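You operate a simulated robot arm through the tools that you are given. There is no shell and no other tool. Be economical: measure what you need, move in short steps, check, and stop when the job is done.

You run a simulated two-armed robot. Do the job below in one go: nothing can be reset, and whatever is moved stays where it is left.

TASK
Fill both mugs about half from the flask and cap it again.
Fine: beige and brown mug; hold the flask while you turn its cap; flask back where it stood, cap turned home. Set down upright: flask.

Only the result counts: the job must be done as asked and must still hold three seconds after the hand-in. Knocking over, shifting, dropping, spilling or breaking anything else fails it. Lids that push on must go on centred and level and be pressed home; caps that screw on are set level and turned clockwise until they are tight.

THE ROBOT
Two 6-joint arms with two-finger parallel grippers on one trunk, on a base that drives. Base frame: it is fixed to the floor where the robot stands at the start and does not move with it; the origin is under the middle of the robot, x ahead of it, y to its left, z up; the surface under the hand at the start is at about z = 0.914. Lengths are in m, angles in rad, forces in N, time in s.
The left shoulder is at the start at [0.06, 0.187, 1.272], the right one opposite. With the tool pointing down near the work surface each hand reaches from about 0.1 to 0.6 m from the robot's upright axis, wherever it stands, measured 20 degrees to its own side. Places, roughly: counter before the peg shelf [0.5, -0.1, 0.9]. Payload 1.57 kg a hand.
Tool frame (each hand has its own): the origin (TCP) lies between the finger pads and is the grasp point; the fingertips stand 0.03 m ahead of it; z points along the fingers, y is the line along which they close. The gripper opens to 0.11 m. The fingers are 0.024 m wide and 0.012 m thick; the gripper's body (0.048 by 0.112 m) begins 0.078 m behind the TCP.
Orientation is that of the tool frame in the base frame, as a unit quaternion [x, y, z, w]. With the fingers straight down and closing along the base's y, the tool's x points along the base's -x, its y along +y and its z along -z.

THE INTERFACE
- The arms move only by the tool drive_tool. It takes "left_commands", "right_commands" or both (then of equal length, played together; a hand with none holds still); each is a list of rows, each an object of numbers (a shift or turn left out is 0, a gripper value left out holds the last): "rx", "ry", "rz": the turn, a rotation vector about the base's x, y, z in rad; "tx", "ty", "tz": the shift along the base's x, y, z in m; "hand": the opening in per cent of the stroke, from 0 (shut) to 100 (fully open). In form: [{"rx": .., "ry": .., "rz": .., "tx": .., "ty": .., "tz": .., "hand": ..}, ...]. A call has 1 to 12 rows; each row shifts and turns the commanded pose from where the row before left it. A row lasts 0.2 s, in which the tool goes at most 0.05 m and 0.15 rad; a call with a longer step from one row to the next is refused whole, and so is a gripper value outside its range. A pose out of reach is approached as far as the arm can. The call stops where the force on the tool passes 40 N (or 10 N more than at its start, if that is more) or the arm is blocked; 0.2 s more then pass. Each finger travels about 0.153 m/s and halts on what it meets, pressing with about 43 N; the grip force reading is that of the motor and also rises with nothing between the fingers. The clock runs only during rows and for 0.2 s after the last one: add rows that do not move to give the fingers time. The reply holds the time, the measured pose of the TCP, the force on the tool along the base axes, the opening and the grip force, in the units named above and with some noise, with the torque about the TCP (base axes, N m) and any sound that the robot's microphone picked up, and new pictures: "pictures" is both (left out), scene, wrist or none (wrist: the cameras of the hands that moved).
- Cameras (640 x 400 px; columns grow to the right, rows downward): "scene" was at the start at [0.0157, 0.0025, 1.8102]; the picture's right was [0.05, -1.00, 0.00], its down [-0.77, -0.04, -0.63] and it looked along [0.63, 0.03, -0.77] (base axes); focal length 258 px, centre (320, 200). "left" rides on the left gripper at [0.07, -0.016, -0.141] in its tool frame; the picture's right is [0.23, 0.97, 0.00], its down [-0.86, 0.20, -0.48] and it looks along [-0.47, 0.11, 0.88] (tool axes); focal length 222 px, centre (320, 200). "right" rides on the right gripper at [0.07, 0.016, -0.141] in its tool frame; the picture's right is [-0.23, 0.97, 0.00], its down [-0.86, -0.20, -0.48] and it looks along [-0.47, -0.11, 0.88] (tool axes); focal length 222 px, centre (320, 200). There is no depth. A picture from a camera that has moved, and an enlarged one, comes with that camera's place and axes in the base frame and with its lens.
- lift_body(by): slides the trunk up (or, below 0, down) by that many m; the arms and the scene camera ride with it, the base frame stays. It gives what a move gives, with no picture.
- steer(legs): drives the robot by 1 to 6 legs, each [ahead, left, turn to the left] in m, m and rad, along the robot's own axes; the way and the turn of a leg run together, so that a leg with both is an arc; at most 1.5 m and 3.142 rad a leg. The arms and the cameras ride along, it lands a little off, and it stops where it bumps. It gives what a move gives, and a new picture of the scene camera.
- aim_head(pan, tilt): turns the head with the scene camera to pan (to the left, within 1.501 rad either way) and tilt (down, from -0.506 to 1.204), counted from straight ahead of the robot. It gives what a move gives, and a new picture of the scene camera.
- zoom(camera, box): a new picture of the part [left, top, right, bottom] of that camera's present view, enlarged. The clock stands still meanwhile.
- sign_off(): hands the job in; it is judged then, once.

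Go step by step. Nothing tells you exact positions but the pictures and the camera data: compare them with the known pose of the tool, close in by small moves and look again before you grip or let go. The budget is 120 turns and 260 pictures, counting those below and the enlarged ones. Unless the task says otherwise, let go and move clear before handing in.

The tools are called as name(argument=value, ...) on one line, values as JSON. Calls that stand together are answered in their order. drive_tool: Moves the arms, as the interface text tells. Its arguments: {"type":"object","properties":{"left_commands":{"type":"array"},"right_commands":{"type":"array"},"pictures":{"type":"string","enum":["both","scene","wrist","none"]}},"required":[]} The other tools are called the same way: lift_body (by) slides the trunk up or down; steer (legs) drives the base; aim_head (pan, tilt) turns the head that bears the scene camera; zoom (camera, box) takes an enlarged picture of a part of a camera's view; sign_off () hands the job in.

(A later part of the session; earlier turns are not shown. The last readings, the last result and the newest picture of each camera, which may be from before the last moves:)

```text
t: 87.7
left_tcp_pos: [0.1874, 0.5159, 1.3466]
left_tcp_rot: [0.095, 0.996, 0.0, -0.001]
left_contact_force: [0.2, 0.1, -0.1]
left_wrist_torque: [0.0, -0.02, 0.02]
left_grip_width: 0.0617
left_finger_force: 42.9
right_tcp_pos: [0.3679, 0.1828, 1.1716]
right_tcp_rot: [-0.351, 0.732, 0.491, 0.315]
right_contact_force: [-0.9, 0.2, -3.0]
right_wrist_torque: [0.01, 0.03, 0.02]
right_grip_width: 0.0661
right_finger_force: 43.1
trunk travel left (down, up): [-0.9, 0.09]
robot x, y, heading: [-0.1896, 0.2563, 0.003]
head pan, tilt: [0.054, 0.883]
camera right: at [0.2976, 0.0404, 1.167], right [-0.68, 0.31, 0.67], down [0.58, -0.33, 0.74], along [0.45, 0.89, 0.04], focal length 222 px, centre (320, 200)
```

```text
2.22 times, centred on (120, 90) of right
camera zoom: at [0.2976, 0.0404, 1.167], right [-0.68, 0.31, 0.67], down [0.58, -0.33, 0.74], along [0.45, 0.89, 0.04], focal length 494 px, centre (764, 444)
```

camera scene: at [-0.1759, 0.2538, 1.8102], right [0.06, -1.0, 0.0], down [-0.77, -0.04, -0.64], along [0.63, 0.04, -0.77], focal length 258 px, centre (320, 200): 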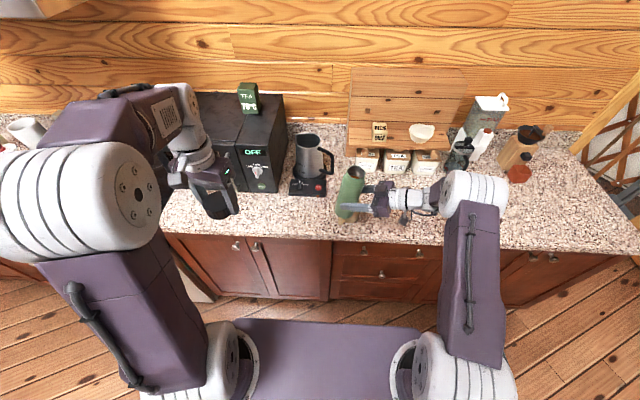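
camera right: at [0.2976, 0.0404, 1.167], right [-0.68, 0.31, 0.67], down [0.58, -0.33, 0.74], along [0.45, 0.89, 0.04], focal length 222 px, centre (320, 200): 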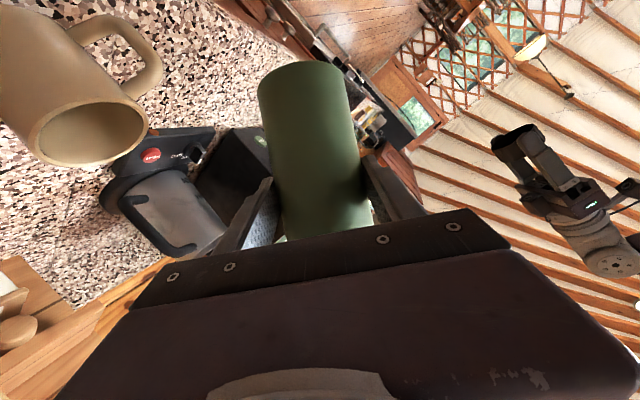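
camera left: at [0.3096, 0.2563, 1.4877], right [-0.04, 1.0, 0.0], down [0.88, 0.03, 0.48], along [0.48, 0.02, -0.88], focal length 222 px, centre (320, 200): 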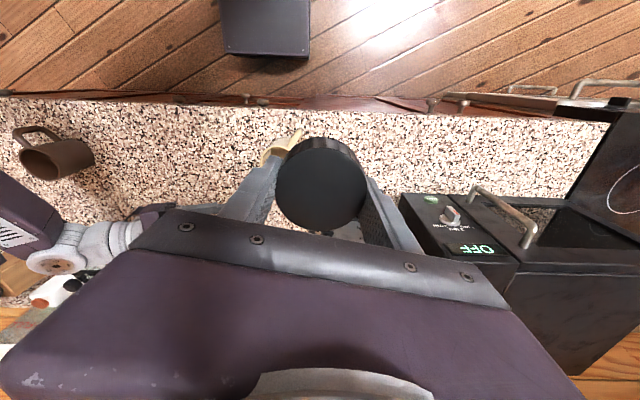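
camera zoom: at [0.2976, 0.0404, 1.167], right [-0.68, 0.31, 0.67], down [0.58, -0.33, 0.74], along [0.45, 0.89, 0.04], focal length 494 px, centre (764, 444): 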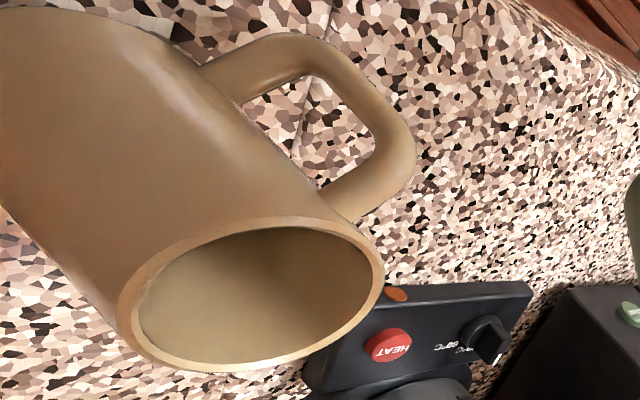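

The rim is centred near (0.470, 0.160). I'm lowering and tilting to 50°, with the lip just short of the mug's centre.

drive_tool(right_commands=[{"tx": -0.004, "ty": 0.005, "tz": -0.03}, {"tx": -0.003, "ty": 0.005, "tz": -0.03}, {"tx": -0.003, "ty": 0.004, "tz": -0.03}, {"rx": 0.0365, "ry": 0.111, "tz": -0.01}, {"rx": 0.0365, "ry": 0.111, "tz": -0.01}, {"rx": 0.0365, "ry": 0.111}, {}], pictures="wrist")

zoom(camera="scene", box=[300, 140, 460, 260])

```text
t: 89.3
left_tcp_pos: [0.1884, 0.5168, 1.3466]
left_tcp_rot: [0.094, 0.996, 0.0, -0.001]
left_contact_force: [-0.4, -0.3, 0.6]
left_wrist_torque: [0.0, 0.01, 0.02]
left_grip_width: 0.0614
left_finger_force: 43.1
right_tcp_pos: [0.3436, 0.2008, 1.0661]
right_tcp_rot: [-0.258, 0.746, 0.573, 0.221]
right_contact_force: [-0.4, 0.9, -2.5]
right_wrist_torque: [-0.05, 0.04, -0.02]
right_grip_width: 0.0666
right_finger_force: 43.0
right hand out of reach, approached as far as the arm can: row 6
trunk travel left (down, up): [-0.9, 0.09]
robot x, y, heading: [-0.1911, 0.2544, 0.007]
head pan, tilt: [0.054, 0.883]
camera right: at [0.2732, 0.0578, 1.0687], right [-0.44, 0.23, 0.86], down [0.77, -0.39, 0.5], along [0.46, 0.89, -0.01], focal length 222 px, centre (320, 200)
```

right: 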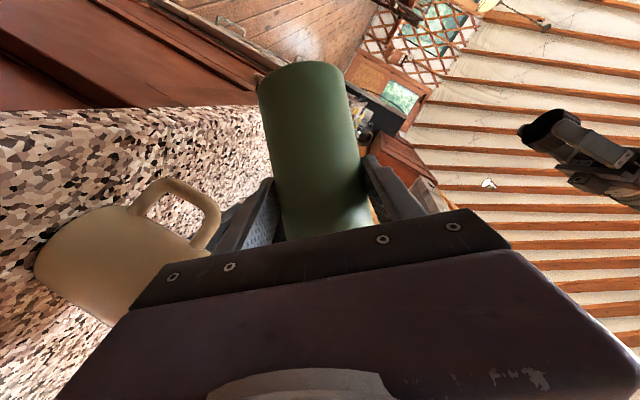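

```text
3.33 times, centred on (380, 200) of scene
camera zoom: at [-0.1741, 0.2585, 1.8101], right [0.06, -1.0, 0.0], down [-0.77, -0.04, -0.63], along [0.63, 0.04, -0.77], focal length 859 px, centre (120, 200)
```

zoom: 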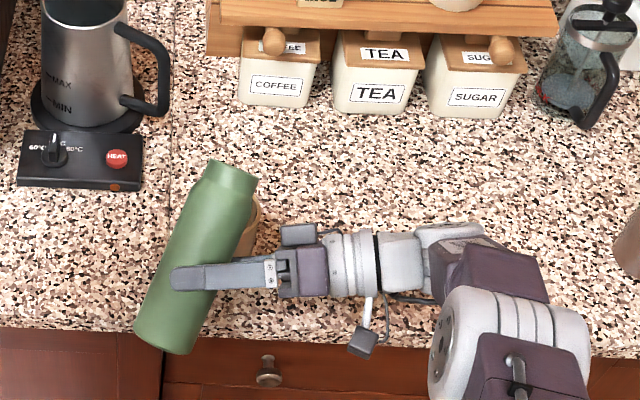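

I'm at the outer reach limit now. I'll pull the hand in with the flask raised, then move the base forward 8 cm to compensate.

drive_tool(right_commands=[{"rx": -0.03, "ry": -0.09, "tz": 0.02}, {"tz": 0.02, "tx": -0.02}, {"tx": -0.02}, {"tx": -0.02}, {"tx": -0.02}, {}], pictures="none")

steer(legs=[[0.09, 0, 0]])

```text
t: 90.7
left_tcp_pos: [0.1887, 0.5167, 1.3479]
left_tcp_rot: [0.094, 0.996, -0.001, 0.0]
left_contact_force: [0.6, -0.2, -0.6]
left_wrist_torque: [-0.02, -0.03, 0.01]
left_grip_width: 0.0616
left_finger_force: 43.0
right_tcp_pos: [0.2631, 0.2007, 1.1044]
right_tcp_rot: [-0.277, 0.745, 0.558, 0.239]
right_contact_force: [-0.7, -0.3, -2.9]
right_wrist_torque: [-0.03, 0.01, 0.01]
right_grip_width: 0.066
right_finger_force: 42.7
trunk travel left (down, up): [-0.9, 0.09]
robot x, y, heading: [-0.192, 0.2557, 0.008]
head pan, tilt: [0.054, 0.883]
```

```text
t: 91.8
left_tcp_pos: [0.2702, 0.5161, 1.3487]
left_tcp_rot: [0.094, 0.996, 0.0, 0.002]
left_contact_force: [0.6, 0.0, -0.3]
left_wrist_torque: [-0.01, -0.05, -0.01]
left_grip_width: 0.0617
left_finger_force: 42.5
right_tcp_pos: [0.3487, 0.2015, 1.1065]
right_tcp_rot: [-0.278, 0.744, 0.558, 0.24]
right_contact_force: [-0.8, -0.4, -4.3]
right_wrist_torque: [-0.02, 0.03, -0.01]
right_grip_width: 0.0662
right_finger_force: 43.2
trunk travel left (down, up): [-0.9, 0.09]
robot x, y, heading: [-0.0991, 0.2554, 0.002]
head pan, tilt: [0.054, 0.883]
camera scene: at [-0.0935, 0.2584, 1.8103], right [0.06, -1.0, 0.0], down [-0.77, -0.04, -0.64], along [0.64, 0.04, -0.77], focal length 258 px, centre (320, 200)
```

scene: 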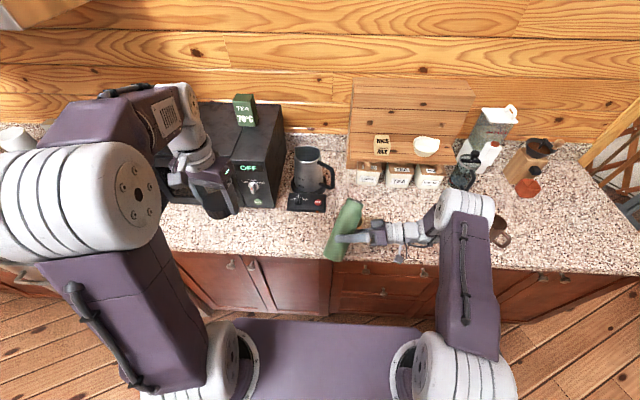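

Repositioned. I'm lowering and tilting to about 58° over the mug.

drive_tool(right_commands=[{"tx": 0.002, "ty": -0.001, "tz": -0.025}, {"tx": 0.002, "ty": -0.001, "tz": -0.025}, {"tz": -0.014}, {"rx": 0.0283, "ry": 0.0854}, {"rx": 0.0283, "ry": 0.0854}, {"rx": 0.0283, "ry": 0.0854}, {}], pictures="none")

zoom(camera="scene", box=[290, 160, 450, 280])

```text
t: 93.4
left_tcp_pos: [0.2791, 0.5159, 1.3462]
left_tcp_rot: [0.094, 0.996, -0.001, -0.001]
left_contact_force: [0.5, 0.3, -0.7]
left_wrist_torque: [0.0, 0.02, 0.01]
left_grip_width: 0.0618
left_finger_force: 43.2
right_tcp_pos: [0.3585, 0.2009, 1.0395]
right_tcp_rot: [-0.192, 0.745, 0.621, 0.152]
right_contact_force: [0.2, 0.1, -2.7]
right_wrist_torque: [-0.02, 0.04, 0.02]
right_grip_width: 0.0661
right_finger_force: 43.3
trunk travel left (down, up): [-0.9, 0.09]
robot x, y, heading: [-0.101, 0.2561, -0.002]
head pan, tilt: [0.054, 0.883]
```

```text
3.33 times, centred on (370, 220) of scene
camera zoom: at [-0.0836, 0.2584, 1.8101], right [0.06, -1.0, 0.0], down [-0.77, -0.04, -0.63], along [0.63, 0.04, -0.77], focal length 859 px, centre (153, 133)
```

zoom: 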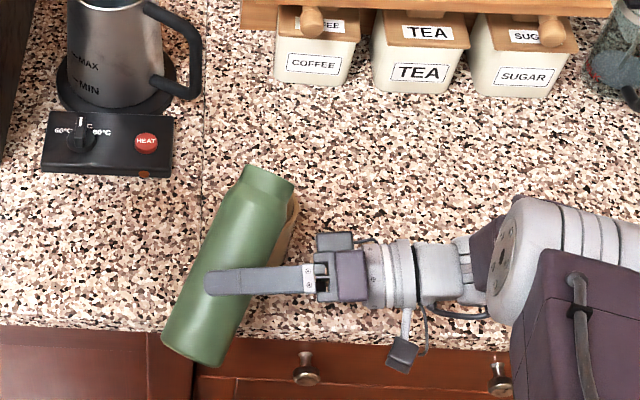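

The lip is over the mug by my reckoning. I'm tilting on in small steps and listening for the pour.

drive_tool(right_commands=[{"rx": 0.022, "ry": 0.0664, "tx": -0.004, "ty": 0.001, "tz": 0.003}, {"rx": 0.022, "ry": 0.0664, "tz": 0.002}, {}, {}], pictures="wrist")

zoom(camera="scene", box=[320, 180, 390, 250])

```text
t: 94.4
left_tcp_pos: [0.2788, 0.5175, 1.3466]
left_tcp_rot: [0.094, 0.996, 0.0, -0.001]
left_contact_force: [0.7, 0.0, -0.3]
left_wrist_torque: [0.01, -0.01, 0.01]
left_grip_width: 0.0615
left_finger_force: 43.1
right_tcp_pos: [0.3525, 0.2025, 1.0445]
right_tcp_rot: [-0.148, 0.739, 0.648, 0.108]
right_contact_force: [0.7, 0.3, -3.2]
right_wrist_torque: [-0.02, 0.0, -0.02]
right_grip_width: 0.0661
right_finger_force: 43.5
trunk travel left (down, up): [-0.9, 0.09]
robot x, y, heading: [-0.103, 0.2584, 0.003]
head pan, tilt: [0.054, 0.883]
camera right: at [0.2862, 0.0575, 1.0541], right [-0.14, 0.13, 0.98], down [0.88, -0.43, 0.18], along [0.45, 0.89, -0.06], focal length 222 px, centre (320, 200)
```

right: 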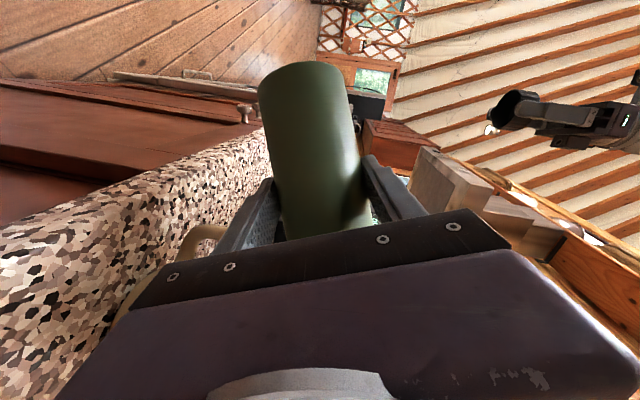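

```text
5.71 times, centred on (355, 215) of scene
camera zoom: at [-0.0844, 0.2583, 1.8102], right [0.06, -1.0, 0.0], down [-0.77, -0.04, -0.63], along [0.63, 0.04, -0.77], focal length 1473 px, centre (120, 114)
```

zoom: 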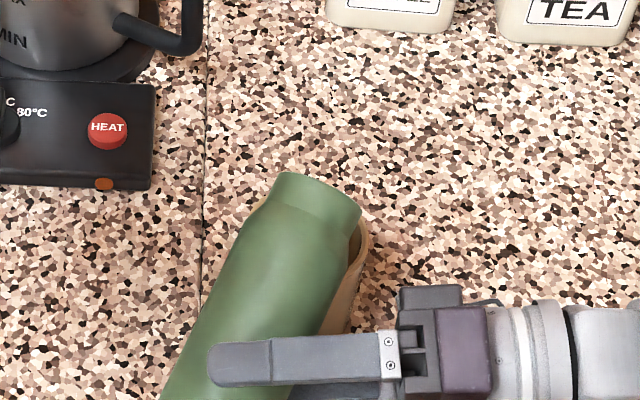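

No flow is confirmed yet. I'll look at the mug with the left hand's camera.

zoom(camera="left", box=[60, 100, 300, 260])

```text
2.50 times, centred on (180, 180) of left
camera zoom: at [0.2075, 0.5139, 1.4878], right [-0.04, 1.0, 0.0], down [0.88, 0.04, 0.48], along [0.48, 0.02, -0.88], focal length 555 px, centre (670, 250)
```

zoom: 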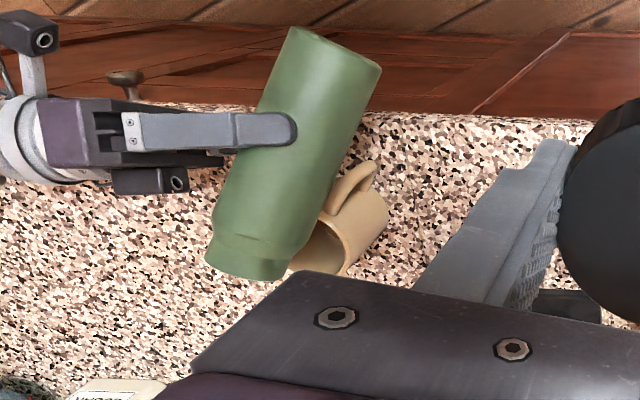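

This side view confirms the lip is above the mug opening, but there's no stream visible. I'm tilting on to about 78°.

drive_tool(right_commands=[{"rx": 0.028, "ry": 0.085, "tx": -0.001, "tz": 0.003}, {"rx": 0.028, "ry": 0.085, "tz": 0.003}, {}, {}], pictures="none")

zoom(camera="left", box=[100, 120, 220, 220])

```text
t: 95.4
left_tcp_pos: [0.2776, 0.5162, 1.3458]
left_tcp_rot: [0.094, 0.996, -0.001, 0.0]
left_contact_force: [-0.2, -0.3, -0.2]
left_wrist_torque: [0.02, 0.04, 0.0]
left_grip_width: 0.0614
left_finger_force: 42.2
right_tcp_pos: [0.3519, 0.2003, 1.0502]
right_tcp_rot: [-0.089, 0.728, 0.678, 0.049]
right_contact_force: [-0.5, -0.7, -2.8]
right_wrist_torque: [-0.02, 0.01, 0.02]
right_grip_width: 0.0664
right_finger_force: 42.6
trunk travel left (down, up): [-0.9, 0.09]
robot x, y, heading: [-0.1022, 0.2571, 0.003]
head pan, tilt: [0.054, 0.883]
```

```text
4.00 times, centred on (160, 170) of left
camera zoom: at [0.2075, 0.5139, 1.4878], right [-0.04, 1.0, 0.0], down [0.88, 0.04, 0.48], along [0.48, 0.02, -0.88], focal length 888 px, centre (960, 320)
```

zoom: 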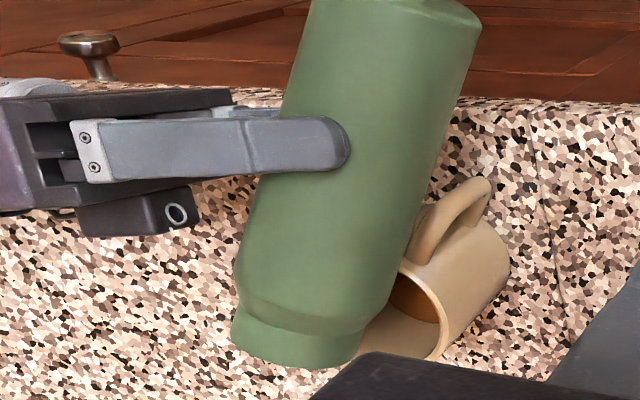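

I can see brown drink inside the mug now. I'll tip back to stop the flow and check the level.

drive_tool(right_commands=[{"rx": -0.045, "ry": -0.136, "tz": 0.005}, {"rx": -0.045, "ry": -0.136, "tz": 0.01}, {"rx": -0.045, "ry": -0.136, "tz": 0.02}, {"rx": -0.045, "ry": -0.136, "tz": 0.03, "tx": -0.01}, {"rx": -0.045, "ry": -0.136, "tz": 0.03, "tx": -0.02}, {"tz": 0.02, "tx": -0.03}, {}], pictures="none")

zoom(camera="left", box=[100, 120, 220, 220])

zoom(camera="scene", box=[300, 160, 420, 260])

```text
t: 97.0
left_tcp_pos: [0.2794, 0.5166, 1.3459]
left_tcp_rot: [0.095, 0.995, -0.001, 0.0]
left_contact_force: [-0.7, 0.1, 0.3]
left_wrist_torque: [0.03, 0.0, 0.02]
left_grip_width: 0.0616
left_finger_force: 42.8
right_tcp_pos: [0.2929, 0.2008, 1.1672]
right_tcp_rot: [-0.314, 0.741, 0.525, 0.278]
right_contact_force: [1.5, -0.2, -3.2]
right_wrist_torque: [-0.01, 0.03, 0.04]
right_grip_width: 0.0662
right_finger_force: 43.3
trunk travel left (down, up): [-0.9, 0.09]
robot x, y, heading: [-0.1013, 0.2573, 0.007]
head pan, tilt: [0.054, 0.883]
```

```text
4.00 times, centred on (160, 170) of left
camera zoom: at [0.2081, 0.5137, 1.4877], right [-0.04, 1.0, 0.0], down [0.88, 0.04, 0.48], along [0.48, 0.02, -0.88], focal length 888 px, centre (960, 320)
```

zoom: 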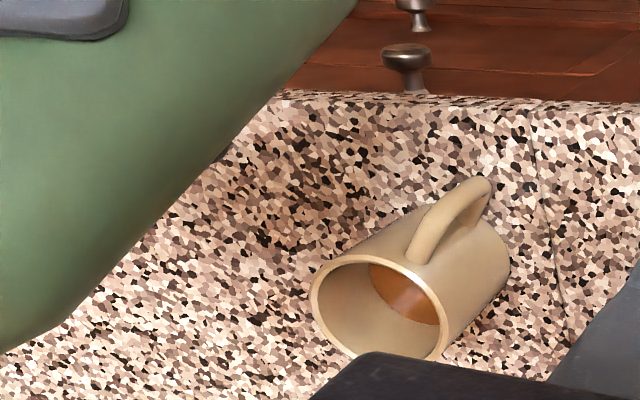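

```text
4.00 times, centred on (360, 210) of scene
camera zoom: at [-0.0837, 0.2581, 1.8101], right [0.06, -1.0, 0.0], down [-0.77, -0.04, -0.63], along [0.63, 0.04, -0.77], focal length 1031 px, centre (160, 160)
```

zoom: 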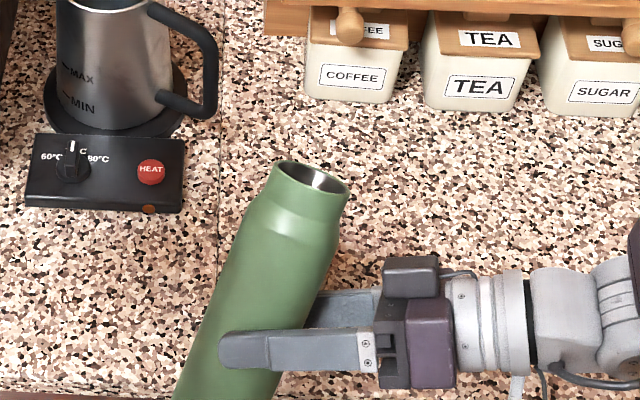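

The left camera shows the drink level at about z 0.957 in a mug running from 0.92 to 1.005, around 45% full, which counts as about half. There's no spill, so I'll leave it. I'm righting the flask and driving over to the brown mug.

drive_tool(right_commands=[{"rx": -0.041, "ry": -0.123}, {"rx": -0.041, "ry": -0.123}, {"rx": -0.041, "ry": -0.123}, {"rx": -0.041, "ry": -0.123}, {}], pictures="none")

steer(legs=[[0.0, -0.27, 0], [0.02, -0.265, 0]])

zoom(camera="scene", box=[160, 120, 480, 300])

```text
t: 98.2
left_tcp_pos: [0.2779, 0.517, 1.3462]
left_tcp_rot: [0.095, 0.996, -0.001, 0.0]
left_contact_force: [-0.3, -0.5, -0.7]
left_wrist_torque: [-0.01, 0.01, 0.0]
left_grip_width: 0.0617
left_finger_force: 43.2
right_tcp_pos: [0.2919, 0.1999, 1.1662]
right_tcp_rot: [-0.454, 0.691, 0.371, 0.423]
right_contact_force: [-0.4, -0.3, -3.3]
right_wrist_torque: [-0.02, 0.03, 0.01]
right_grip_width: 0.0666
right_finger_force: 43.1
trunk travel left (down, up): [-0.9, 0.09]
robot x, y, heading: [-0.1011, 0.2589, 0.007]
head pan, tilt: [0.054, 0.883]
```

```text
t: 101.6
left_tcp_pos: [0.2998, -0.0234, 1.3466]
left_tcp_rot: [0.097, 0.995, -0.001, -0.001]
left_contact_force: [0.8, 0.1, -0.2]
left_wrist_torque: [-0.03, -0.01, 0.03]
left_grip_width: 0.0617
left_finger_force: 43.1
right_tcp_pos: [0.3118, -0.3397, 1.1678]
right_tcp_rot: [-0.453, 0.692, 0.37, 0.423]
right_contact_force: [0.6, 0.3, -3.0]
right_wrist_torque: [-0.05, 0.02, 0.0]
right_grip_width: 0.0659
right_finger_force: 42.9
trunk travel left (down, up): [-0.9, 0.09]
robot x, y, heading: [-0.0816, -0.2824, -0.001]
head pan, tilt: [0.054, 0.883]
camera scene: at [-0.0646, -0.2789, 1.8101], right [0.05, -1.0, 0.0], down [-0.77, -0.04, -0.63], along [0.63, 0.03, -0.77], focal length 258 px, centre (320, 200)
```

scene: 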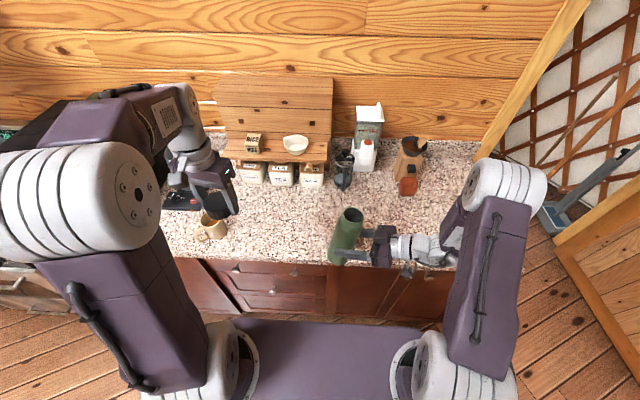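

```text
2.00 times, centred on (320, 210) of scene
camera zoom: at [-0.0646, -0.2789, 1.8101], right [0.05, -1.0, 0.0], down [-0.77, -0.04, -0.63], along [0.63, 0.03, -0.77], focal length 516 px, centre (320, 180)
```

zoom: 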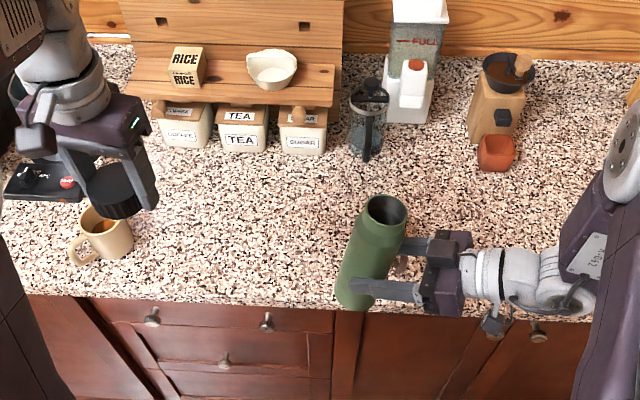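

I'm in place; the brown mug is hidden from the head camera, so I'll use the left hand's camera again.

zoom(camera="left", box=[60, 100, 300, 260])

```text
2.50 times, centred on (180, 180) of left
camera zoom: at [0.2283, -0.025, 1.4874], right [-0.04, 1.0, 0.0], down [0.88, 0.03, 0.48], along [0.48, 0.02, -0.88], focal length 555 px, centre (670, 250)
```

zoom: 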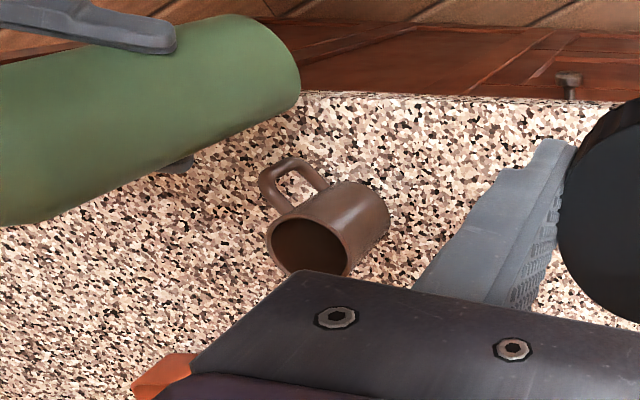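

The brown mug is centred at (0.503, -0.372), rim at about 1.005. I'm lowering and tilting to 60° with the lip just short of its centre.

drive_tool(right_commands=[{"rx": 0.0363, "ry": 0.1091, "tx": 0.009, "ty": 0.001, "tz": -0.01}, {"rx": 0.0363, "ry": 0.1091, "tx": 0.009, "ty": 0.001, "tz": -0.015}, {"rx": 0.0363, "ry": 0.1091, "tx": 0.009, "ty": 0.001, "tz": -0.015}, {"rx": 0.0363, "ry": 0.1091, "tx": 0.009, "ty": 0.001, "tz": -0.017}, {"rx": 0.0363, "ry": 0.1091, "tx": 0.009, "ty": 0.001, "tz": -0.017}, {"rx": 0.0363, "ry": 0.1091, "tx": 0.009, "ty": 0.001, "tz": -0.017}, {"rx": 0.0363, "ry": 0.1091, "tx": 0.01, "ty": 0.001, "tz": -0.017}, {"rx": 0.0363, "ry": 0.1091, "tx": 0.01, "tz": -0.017}, {}], pictures="none")

zoom(camera="left", box=[60, 100, 300, 260])

```text
t: 103.6
left_tcp_pos: [0.2998, -0.0236, 1.3457]
left_tcp_rot: [0.096, 0.995, -0.001, -0.001]
left_contact_force: [0.2, -0.2, 0.3]
left_wrist_torque: [-0.02, 0.0, 0.0]
left_grip_width: 0.0613
left_finger_force: 43.2
right_tcp_pos: [0.387, -0.333, 1.0439]
right_tcp_rot: [-0.189, 0.746, 0.62, 0.15]
right_contact_force: [-0.1, -0.8, -2.6]
right_wrist_torque: [-0.03, 0.01, -0.01]
right_grip_width: 0.0664
right_finger_force: 43.1
trunk travel left (down, up): [-0.9, 0.09]
robot x, y, heading: [-0.0788, -0.285, 0.0]
head pan, tilt: [0.054, 0.883]
```

```text
2.50 times, centred on (180, 180) of left
camera zoom: at [0.2283, -0.0275, 1.4879], right [-0.04, 1.0, 0.0], down [0.88, 0.03, 0.48], along [0.48, 0.02, -0.88], focal length 555 px, centre (670, 250)
```

zoom: 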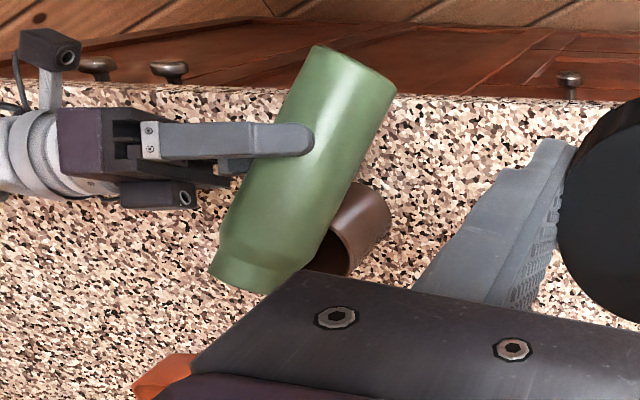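

Alignment matches the first pour. I'm tilting on to about 78°.

drive_tool(right_commands=[{"rx": 0.025, "ry": 0.0755, "tx": -0.002, "tz": 0.002}, {"rx": 0.025, "ry": 0.0755, "tx": -0.002, "tz": 0.002}, {"rx": 0.025, "ry": 0.0755, "tx": -0.001, "tz": 0.002}, {"rx": 0.025, "ry": 0.0755, "tz": 0.002}, {}], pictures="none")

zoom(camera="left", box=[100, 120, 220, 220])

```text
t: 104.8
left_tcp_pos: [0.2992, -0.0246, 1.3474]
left_tcp_rot: [0.097, 0.995, -0.001, -0.001]
left_contact_force: [-0.6, 0.1, -0.7]
left_wrist_torque: [-0.01, 0.02, 0.01]
left_grip_width: 0.0617
left_finger_force: 42.9
right_tcp_pos: [0.3819, -0.3355, 1.0491]
right_tcp_rot: [-0.087, 0.728, 0.678, 0.047]
right_contact_force: [0.5, -0.3, -3.4]
right_wrist_torque: [0.0, 0.0, 0.01]
right_grip_width: 0.0661
right_finger_force: 42.3
trunk travel left (down, up): [-0.9, 0.09]
robot x, y, heading: [-0.0831, -0.2813, 0.003]
head pan, tilt: [0.054, 0.883]
```

```text
4.00 times, centred on (160, 170) of left
camera zoom: at [0.2285, -0.0274, 1.4878], right [-0.04, 1.0, 0.0], down [0.88, 0.03, 0.48], along [0.48, 0.02, -0.88], focal length 888 px, centre (960, 320)
```

zoom: 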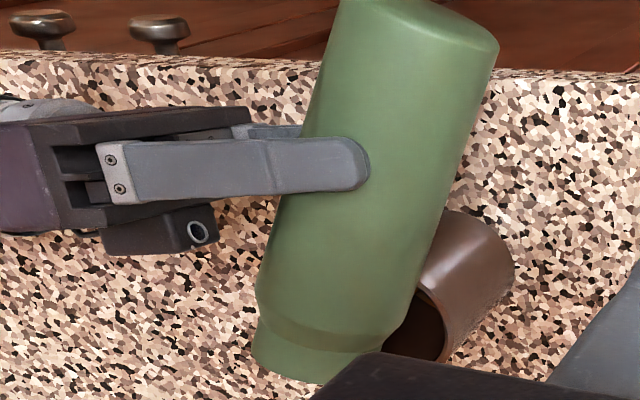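

There's no drink visible in it yet, as the flask is emptier now. I'm going to about 85°.

drive_tool(right_commands=[{"rx": 0.02, "ry": 0.06, "tz": 0.002}, {"rx": 0.02, "ry": 0.06, "tz": 0.002}, {}], pictures="none")

zoom(camera="left", box=[100, 120, 220, 220])

```text
t: 105.6
left_tcp_pos: [0.2983, -0.0246, 1.3468]
left_tcp_rot: [0.096, 0.995, -0.001, -0.001]
left_contact_force: [0.2, 0.7, -0.1]
left_wrist_torque: [-0.01, 0.01, 0.02]
left_grip_width: 0.0616
left_finger_force: 43.0
right_tcp_pos: [0.3803, -0.3351, 1.0536]
right_tcp_rot: [-0.044, 0.716, 0.696, 0.005]
right_contact_force: [0.9, -0.2, -3.5]
right_wrist_torque: [-0.01, 0.07, 0.01]
right_grip_width: 0.0659
right_finger_force: 43.6
trunk travel left (down, up): [-0.9, 0.09]
robot x, y, heading: [-0.082, -0.2835, -0.001]
head pan, tilt: [0.054, 0.883]
```

```text
4.00 times, centred on (160, 170) of left
camera zoom: at [0.2285, -0.0273, 1.4878], right [-0.04, 1.0, 0.0], down [0.88, 0.03, 0.48], along [0.48, 0.02, -0.88], focal length 888 px, centre (960, 320)
```

zoom: 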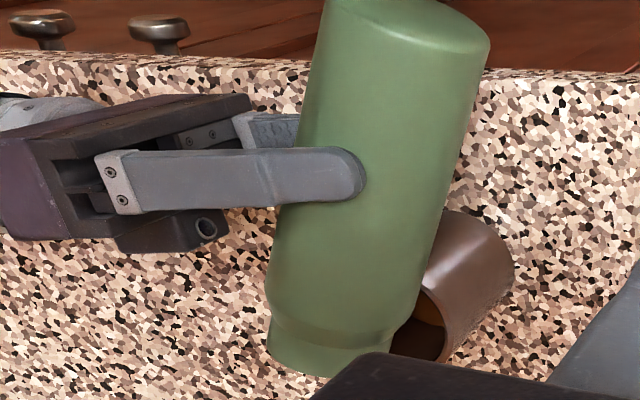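

Drink is visible now at about the same height as in the first mug. I'm tipping back to check the level.

drive_tool(right_commands=[{"rx": -0.045, "ry": -0.136, "tz": 0.005}, {"rx": -0.045, "ry": -0.136, "tz": 0.01}, {"rx": -0.045, "ry": -0.136, "tz": 0.02}, {"rx": -0.045, "ry": -0.136, "tz": 0.03, "tx": -0.01}, {"rx": -0.045, "ry": -0.136, "tz": 0.03, "tx": -0.02}, {"tz": 0.02, "tx": -0.03}, {}], pictures="none")

zoom(camera="left", box=[100, 120, 220, 220])

```text
t: 107.2
left_tcp_pos: [0.3, -0.0249, 1.3474]
left_tcp_rot: [0.096, 0.995, 0.0, -0.001]
left_contact_force: [-0.7, -0.2, 0.3]
left_wrist_torque: [-0.02, 0.0, 0.0]
left_grip_width: 0.0617
left_finger_force: 43.0
right_tcp_pos: [0.3227, -0.3333, 1.1678]
right_tcp_rot: [-0.275, 0.746, 0.558, 0.238]
right_contact_force: [-0.7, -0.6, -2.7]
right_wrist_torque: [-0.02, -0.01, 0.01]
right_grip_width: 0.0664
right_finger_force: 43.1
trunk travel left (down, up): [-0.9, 0.09]
robot x, y, heading: [-0.0794, -0.2858, 0.002]
head pan, tilt: [0.054, 0.883]
```

```text
4.00 times, centred on (160, 170) of left
camera zoom: at [0.2291, -0.0276, 1.4877], right [-0.04, 1.0, 0.0], down [0.88, 0.03, 0.48], along [0.48, 0.02, -0.88], focal length 888 px, centre (960, 320)
```

zoom: 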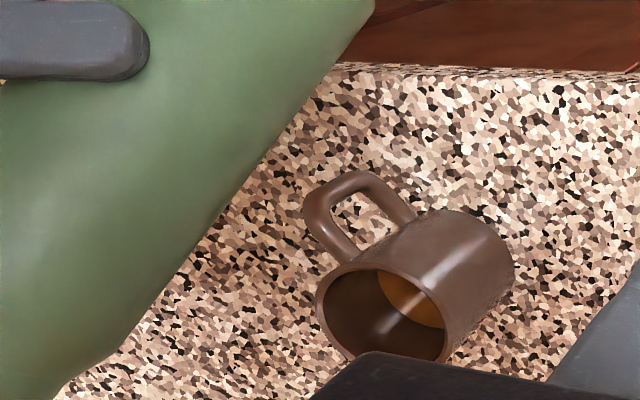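

The brown mug shows a similar level. I'll zoom tighter to judge how close to half it really is.

zoom(camera="left", box=[165, 165, 235, 215])

```text
8.00 times, centred on (200, 190) of left
camera zoom: at [0.2291, -0.0276, 1.4877], right [-0.04, 1.0, 0.0], down [0.88, 0.03, 0.48], along [0.48, 0.02, -0.88], focal length 1777 px, centre (1280, 280)
```

zoom: 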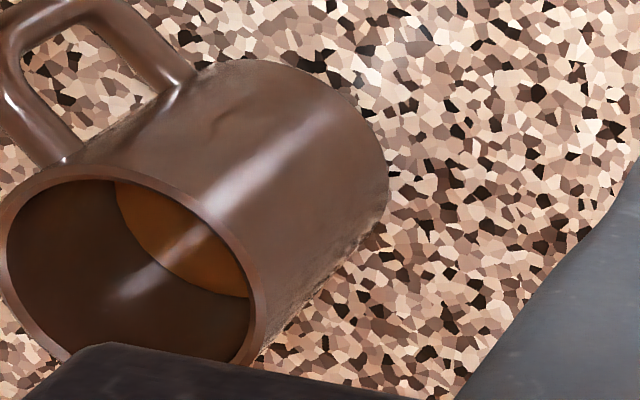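

More carefully measured, the brown mug is only about a third full, so it needs a top-up, and the beige one probably does too. I'm returning over the brown mug to 75°.

drive_tool(right_commands=[{"tz": -0.03, "tx": 0.03}, {"tz": -0.03, "tx": 0.02}, {"tz": -0.02, "tx": 0.008, "ty": -0.002, "rx": 0.036, "ry": 0.109}, {"tz": -0.02, "rx": 0.036, "ry": 0.109}, {"tz": -0.01, "rx": 0.036, "ry": 0.109}, {"tz": -0.004, "rx": 0.036, "ry": 0.109}, {"rx": 0.025, "ry": 0.075}, {}], pictures="none")

zoom(camera="left", box=[100, 120, 220, 220])

```text
t: 109.0
left_tcp_pos: [0.2998, -0.0244, 1.3481]
left_tcp_rot: [0.096, 0.995, -0.001, -0.001]
left_contact_force: [-1.1, 0.4, -0.3]
left_wrist_torque: [-0.03, -0.01, 0.01]
left_grip_width: 0.0616
left_finger_force: 43.0
right_tcp_pos: [0.3803, -0.3358, 1.053]
right_tcp_rot: [-0.103, 0.733, 0.67, 0.063]
right_contact_force: [0.3, -1.5, -2.8]
right_wrist_torque: [-0.03, 0.05, -0.03]
right_grip_width: 0.0662
right_finger_force: 43.3
trunk travel left (down, up): [-0.9, 0.09]
robot x, y, heading: [-0.0799, -0.2835, -0.0]
head pan, tilt: [0.054, 0.883]
```

```text
4.00 times, centred on (160, 170) of left
camera zoom: at [0.2287, -0.0274, 1.4877], right [-0.04, 1.0, 0.0], down [0.88, 0.03, 0.48], along [0.48, 0.02, -0.88], focal length 888 px, centre (960, 320)
```

zoom: 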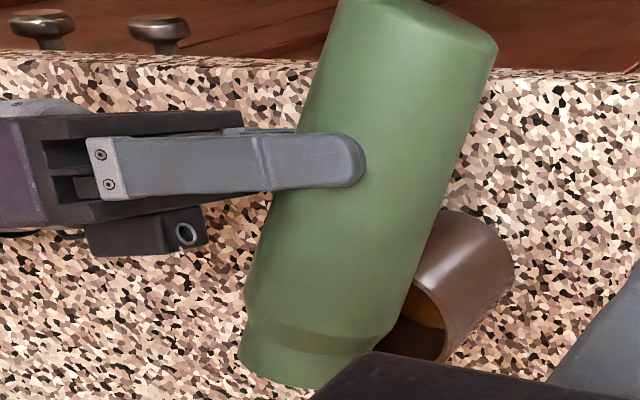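

I'm tilting to about 87°.

drive_tool(right_commands=[{"rx": 0.0225, "ry": 0.068, "tz": 0.001}, {"rx": 0.0225, "ry": 0.068, "tz": 0.001}, {"rx": 0.0225, "ry": 0.068, "tz": 0.001}], pictures="none")

zoom(camera="left", box=[165, 165, 235, 215])

```text
t: 109.8
left_tcp_pos: [0.2991, -0.024, 1.3464]
left_tcp_rot: [0.096, 0.995, -0.001, 0.0]
left_contact_force: [0.7, 0.0, -1.2]
left_wrist_torque: [0.0, 0.01, 0.0]
left_grip_width: 0.0616
left_finger_force: 43.6
right_tcp_pos: [0.3788, -0.3351, 1.058]
right_tcp_rot: [-0.032, 0.713, 0.701, -0.008]
right_contact_force: [-0.3, 0.8, -2.7]
right_wrist_torque: [-0.01, 0.04, 0.01]
right_grip_width: 0.0661
right_finger_force: 43.1
trunk travel left (down, up): [-0.9, 0.09]
robot x, y, heading: [-0.0825, -0.2823, -0.002]
head pan, tilt: [0.054, 0.883]
```

```text
8.00 times, centred on (200, 190) of left
camera zoom: at [0.2285, -0.0274, 1.4878], right [-0.04, 1.0, 0.0], down [0.88, 0.03, 0.48], along [0.48, 0.02, -0.88], focal length 1777 px, centre (1280, 280)
```

zoom: 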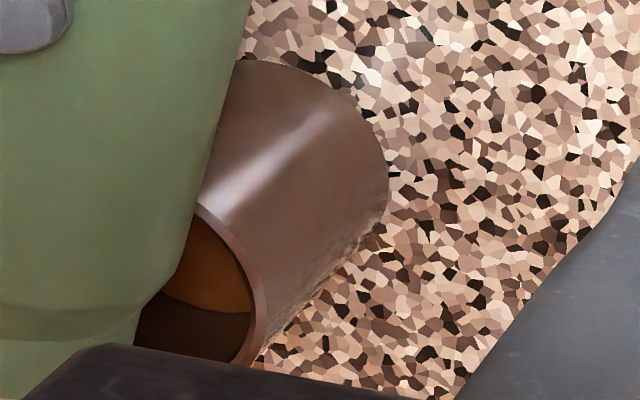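

The level has risen to roughly 46–48%. I'm tipping back now and checking.

drive_tool(right_commands=[{"rx": -0.045, "ry": -0.136, "tz": 0.005}, {"rx": -0.045, "ry": -0.136, "tz": 0.01}, {"rx": -0.045, "ry": -0.136, "tz": 0.02}, {"rx": -0.045, "ry": -0.136, "tz": 0.03, "tx": -0.01}, {"rx": -0.045, "ry": -0.136, "tz": 0.03, "tx": -0.02}, {"tz": 0.02, "tx": -0.03, "rx": -0.045, "ry": -0.136}, {}], pictures="none")

zoom(camera="left", box=[165, 165, 235, 215])

```text
t: 111.4
left_tcp_pos: [0.2992, -0.0239, 1.3464]
left_tcp_rot: [0.096, 0.995, -0.001, -0.001]
left_contact_force: [0.6, 0.3, -0.5]
left_wrist_torque: [-0.01, 0.01, 0.01]
left_grip_width: 0.0616
left_finger_force: 43.2
right_tcp_pos: [0.3213, -0.3354, 1.1732]
right_tcp_rot: [-0.307, 0.743, 0.53, 0.27]
right_contact_force: [-1.3, -0.5, -2.9]
right_wrist_torque: [-0.05, 0.04, -0.02]
right_grip_width: 0.0664
right_finger_force: 42.6
trunk travel left (down, up): [-0.9, 0.09]
robot x, y, heading: [-0.0779, -0.2847, 0.005]
head pan, tilt: [0.054, 0.883]
```

```text
8.00 times, centred on (200, 190) of left
camera zoom: at [0.2291, -0.0274, 1.4876], right [-0.04, 1.0, 0.0], down [0.88, 0.03, 0.48], along [0.48, 0.02, -0.88], focal length 1777 px, centre (1280, 280)
```

zoom: 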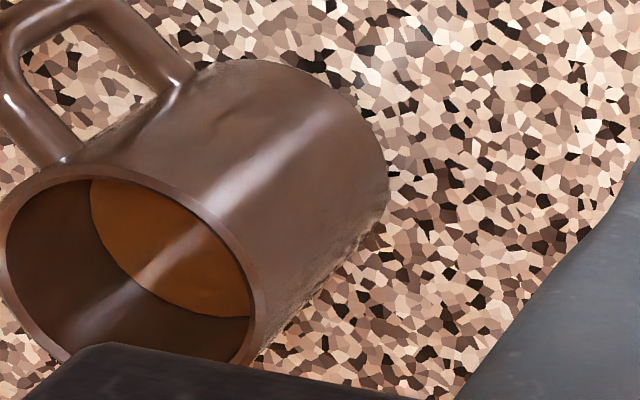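

Brown is now right at half. By the same measure the beige is about 36%, so I'm driving back to top it up.

drive_tool(right_commands=[{"rx": -0.041, "ry": -0.123, "tx": -0.01}, {"rx": -0.041, "ry": -0.123, "tx": -0.01}, {"rx": -0.041, "ry": -0.123, "tx": -0.01}, {}], pictures="none")

steer(legs=[[-0.01, 0.27, 0], [-0.01, 0.272, 0]])

zoom(camera="left", box=[150, 155, 230, 215])

```text
t: 112.4
left_tcp_pos: [0.299, -0.0249, 1.3469]
left_tcp_rot: [0.096, 0.995, -0.001, -0.001]
left_contact_force: [0.0, -0.1, 0.2]
left_wrist_torque: [0.0, 0.02, 0.01]
left_grip_width: 0.0616
left_finger_force: 42.7
right_tcp_pos: [0.2895, -0.336, 1.1743]
right_tcp_rot: [-0.414, 0.712, 0.419, 0.383]
right_contact_force: [0.1, 0.5, -2.8]
right_wrist_torque: [-0.04, 0.02, 0.01]
right_grip_width: 0.0663
right_finger_force: 42.6
trunk travel left (down, up): [-0.9, 0.09]
robot x, y, heading: [-0.0813, -0.2791, -0.001]
head pan, tilt: [0.054, 0.883]
```

```text
t: 115.8
left_tcp_pos: [0.2785, 0.5018, 1.3472]
left_tcp_rot: [0.094, 0.996, 0.0, -0.001]
left_contact_force: [-0.4, -0.4, 0.2]
left_wrist_torque: [0.0, -0.02, 0.02]
left_grip_width: 0.0613
left_finger_force: 43.0
right_tcp_pos: [0.2716, 0.192, 1.174]
right_tcp_rot: [-0.415, 0.711, 0.42, 0.383]
right_contact_force: [-0.3, -0.8, -3.0]
right_wrist_torque: [-0.04, 0.0, -0.04]
right_grip_width: 0.0664
right_finger_force: 43.0
trunk travel left (down, up): [-0.9, 0.09]
robot x, y, heading: [-0.1011, 0.2449, 0.004]
head pan, tilt: [0.054, 0.883]
camera scene: at [-0.0843, 0.2429, 1.8102], right [0.06, -1.0, 0.0], down [-0.77, -0.04, -0.63], along [0.63, 0.04, -0.77], focal length 258 px, centre (320, 200)
```

scene: 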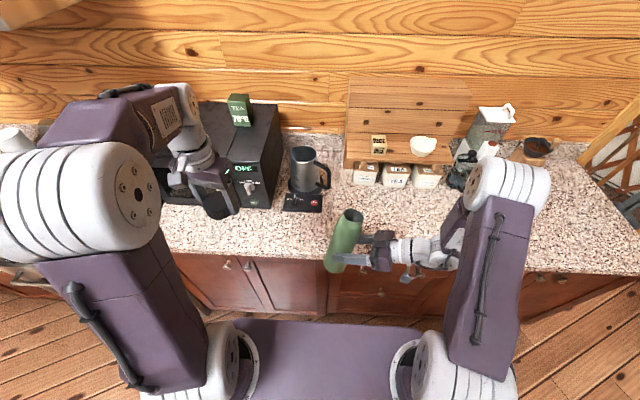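

```text
6.67 times, centred on (190, 185) of left
camera zoom: at [0.2079, 0.4987, 1.4882], right [-0.04, 1.0, 0.0], down [0.88, 0.03, 0.48], along [0.48, 0.02, -0.88], focal length 1481 px, centre (1187, 300)
```

zoom: 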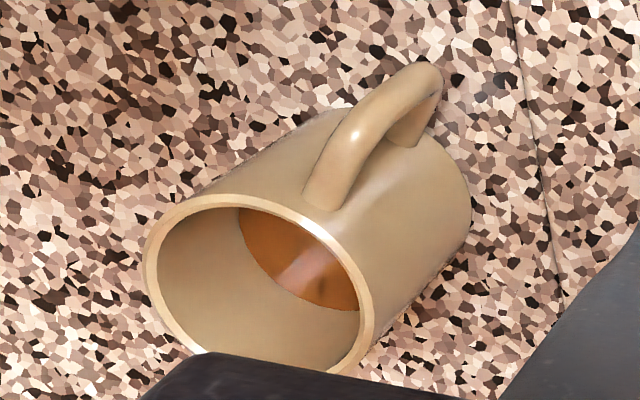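

Beige confirmed at around 35%. I'm lowering and tilting back over it to 75°.

drive_tool(right_commands=[{"rx": 0.0406, "ry": 0.1224, "tx": 0.01, "ty": 0.002, "tz": -0.01}, {"rx": 0.0406, "ry": 0.1224, "tx": 0.01, "ty": 0.002, "tz": -0.015}, {"rx": 0.0406, "ry": 0.1224, "tx": 0.01, "ty": 0.002, "tz": -0.015}, {"rx": 0.0406, "ry": 0.1224, "tx": 0.01, "ty": 0.002, "tz": -0.017}, {"rx": 0.0406, "ry": 0.1224, "tx": 0.01, "ty": 0.002, "tz": -0.017}, {"rx": 0.0406, "ry": 0.1224, "tx": 0.011, "ty": 0.002, "tz": -0.017}, {"rx": 0.0406, "ry": 0.1224, "tx": 0.011, "tz": -0.017}, {"rx": 0.0406, "ry": 0.1224, "tx": 0.01, "tz": -0.013}, {}], pictures="none")

zoom(camera="left", box=[60, 100, 300, 260])

```text
t: 117.8
left_tcp_pos: [0.2775, 0.5055, 1.3465]
left_tcp_rot: [0.095, 0.996, -0.001, -0.001]
left_contact_force: [-0.8, 0.3, -0.4]
left_wrist_torque: [0.04, 0.01, 0.0]
left_grip_width: 0.0615
left_finger_force: 43.0
right_tcp_pos: [0.3515, 0.2055, 1.0508]
right_tcp_rot: [-0.104, 0.732, 0.67, 0.065]
right_contact_force: [0.0, -0.3, -3.1]
right_wrist_torque: [-0.05, 0.04, -0.02]
right_grip_width: 0.0662
right_finger_force: 43.1
trunk travel left (down, up): [-0.9, 0.09]
robot x, y, heading: [-0.101, 0.2426, 0.001]
head pan, tilt: [0.054, 0.883]
```

```text
2.50 times, centred on (180, 180) of left
camera zoom: at [0.2075, 0.5014, 1.4878], right [-0.04, 1.0, 0.0], down [0.88, 0.04, 0.48], along [0.48, 0.02, -0.88], focal length 555 px, centre (670, 250)
```

zoom: 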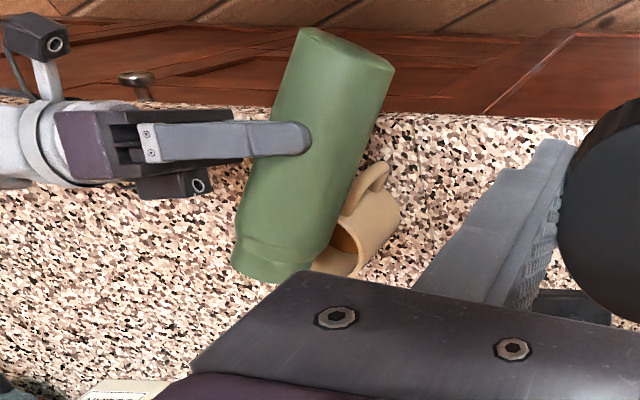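

Aligned well. I'm tilting to about 90°.

drive_tool(right_commands=[{"rx": 0.0205, "ry": 0.0617, "tz": 0.002}, {"rx": 0.0205, "ry": 0.0617, "tz": 0.002}, {"rx": 0.0205, "ry": 0.0617, "tz": 0.002}, {"rx": 0.0205, "ry": 0.0617, "tz": 0.002}], pictures="none")

zoom(camera="left", box=[150, 155, 230, 215])

```text
t: 118.8
left_tcp_pos: [0.2786, 0.5047, 1.3468]
left_tcp_rot: [0.095, 0.996, -0.001, -0.001]
left_contact_force: [0.3, 0.1, -0.3]
left_wrist_torque: [0.01, 0.02, 0.01]
left_grip_width: 0.0616
left_finger_force: 43.3
right_tcp_pos: [0.3528, 0.2059, 1.0611]
right_tcp_rot: [-0.019, 0.706, 0.707, -0.023]
right_contact_force: [-0.2, -0.6, -2.4]
right_wrist_torque: [-0.03, 0.03, 0.01]
right_grip_width: 0.0664
right_finger_force: 43.0
trunk travel left (down, up): [-0.9, 0.09]
robot x, y, heading: [-0.101, 0.2447, 0.003]
head pan, tilt: [0.054, 0.883]
```

```text
6.67 times, centred on (190, 185) of left
camera zoom: at [0.208, 0.5011, 1.4878], right [-0.04, 1.0, 0.0], down [0.88, 0.04, 0.48], along [0.48, 0.02, -0.88], focal length 1481 px, centre (1187, 300)
```

zoom: 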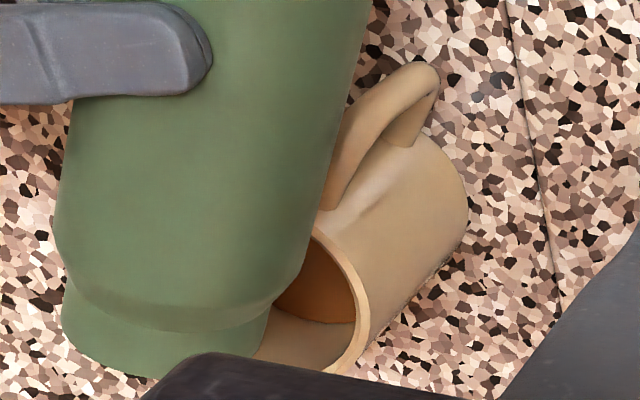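

The level has risen by just over 1 cm, close to half. I'm tipping back and checking.

drive_tool(right_commands=[{"rx": -0.045, "ry": -0.136, "tz": 0.005}, {"rx": -0.045, "ry": -0.136, "tz": 0.01}, {"rx": -0.045, "ry": -0.136, "tz": 0.02}, {"rx": -0.045, "ry": -0.136, "tz": 0.03, "tx": -0.01}, {"rx": -0.045, "ry": -0.136, "tz": 0.03, "tx": -0.02}, {"tz": 0.02, "tx": -0.03, "rx": -0.045, "ry": -0.136}, {"rx": -0.045, "ry": -0.136}, {"rx": -0.045, "ry": -0.136}, {}], pictures="none")

zoom(camera="left", box=[150, 155, 230, 215])

```text
t: 120.8
left_tcp_pos: [0.278, 0.5043, 1.347]
left_tcp_rot: [0.094, 0.996, -0.001, -0.001]
left_contact_force: [-0.5, 0.7, -0.4]
left_wrist_torque: [0.0, 0.02, 0.0]
left_grip_width: 0.0615
left_finger_force: 42.6
right_tcp_pos: [0.2933, 0.2063, 1.1772]
right_tcp_rot: [-0.376, 0.726, 0.463, 0.343]
right_contact_force: [-0.2, 0.3, -3.1]
right_wrist_torque: [-0.02, 0.03, 0.02]
right_grip_width: 0.0664
right_finger_force: 43.0
trunk travel left (down, up): [-0.9, 0.09]
robot x, y, heading: [-0.1042, 0.2438, 0.002]
head pan, tilt: [0.054, 0.883]
```

```text
6.67 times, centred on (190, 185) of left
camera zoom: at [0.2072, 0.5013, 1.4879], right [-0.04, 1.0, 0.0], down [0.88, 0.04, 0.48], along [0.48, 0.02, -0.88], focal length 1481 px, centre (1187, 300)
```

zoom: 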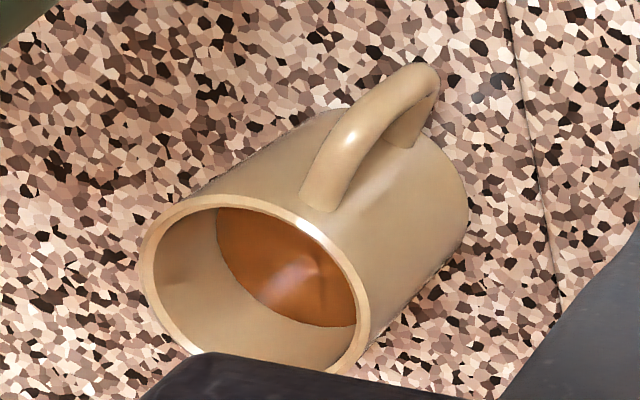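

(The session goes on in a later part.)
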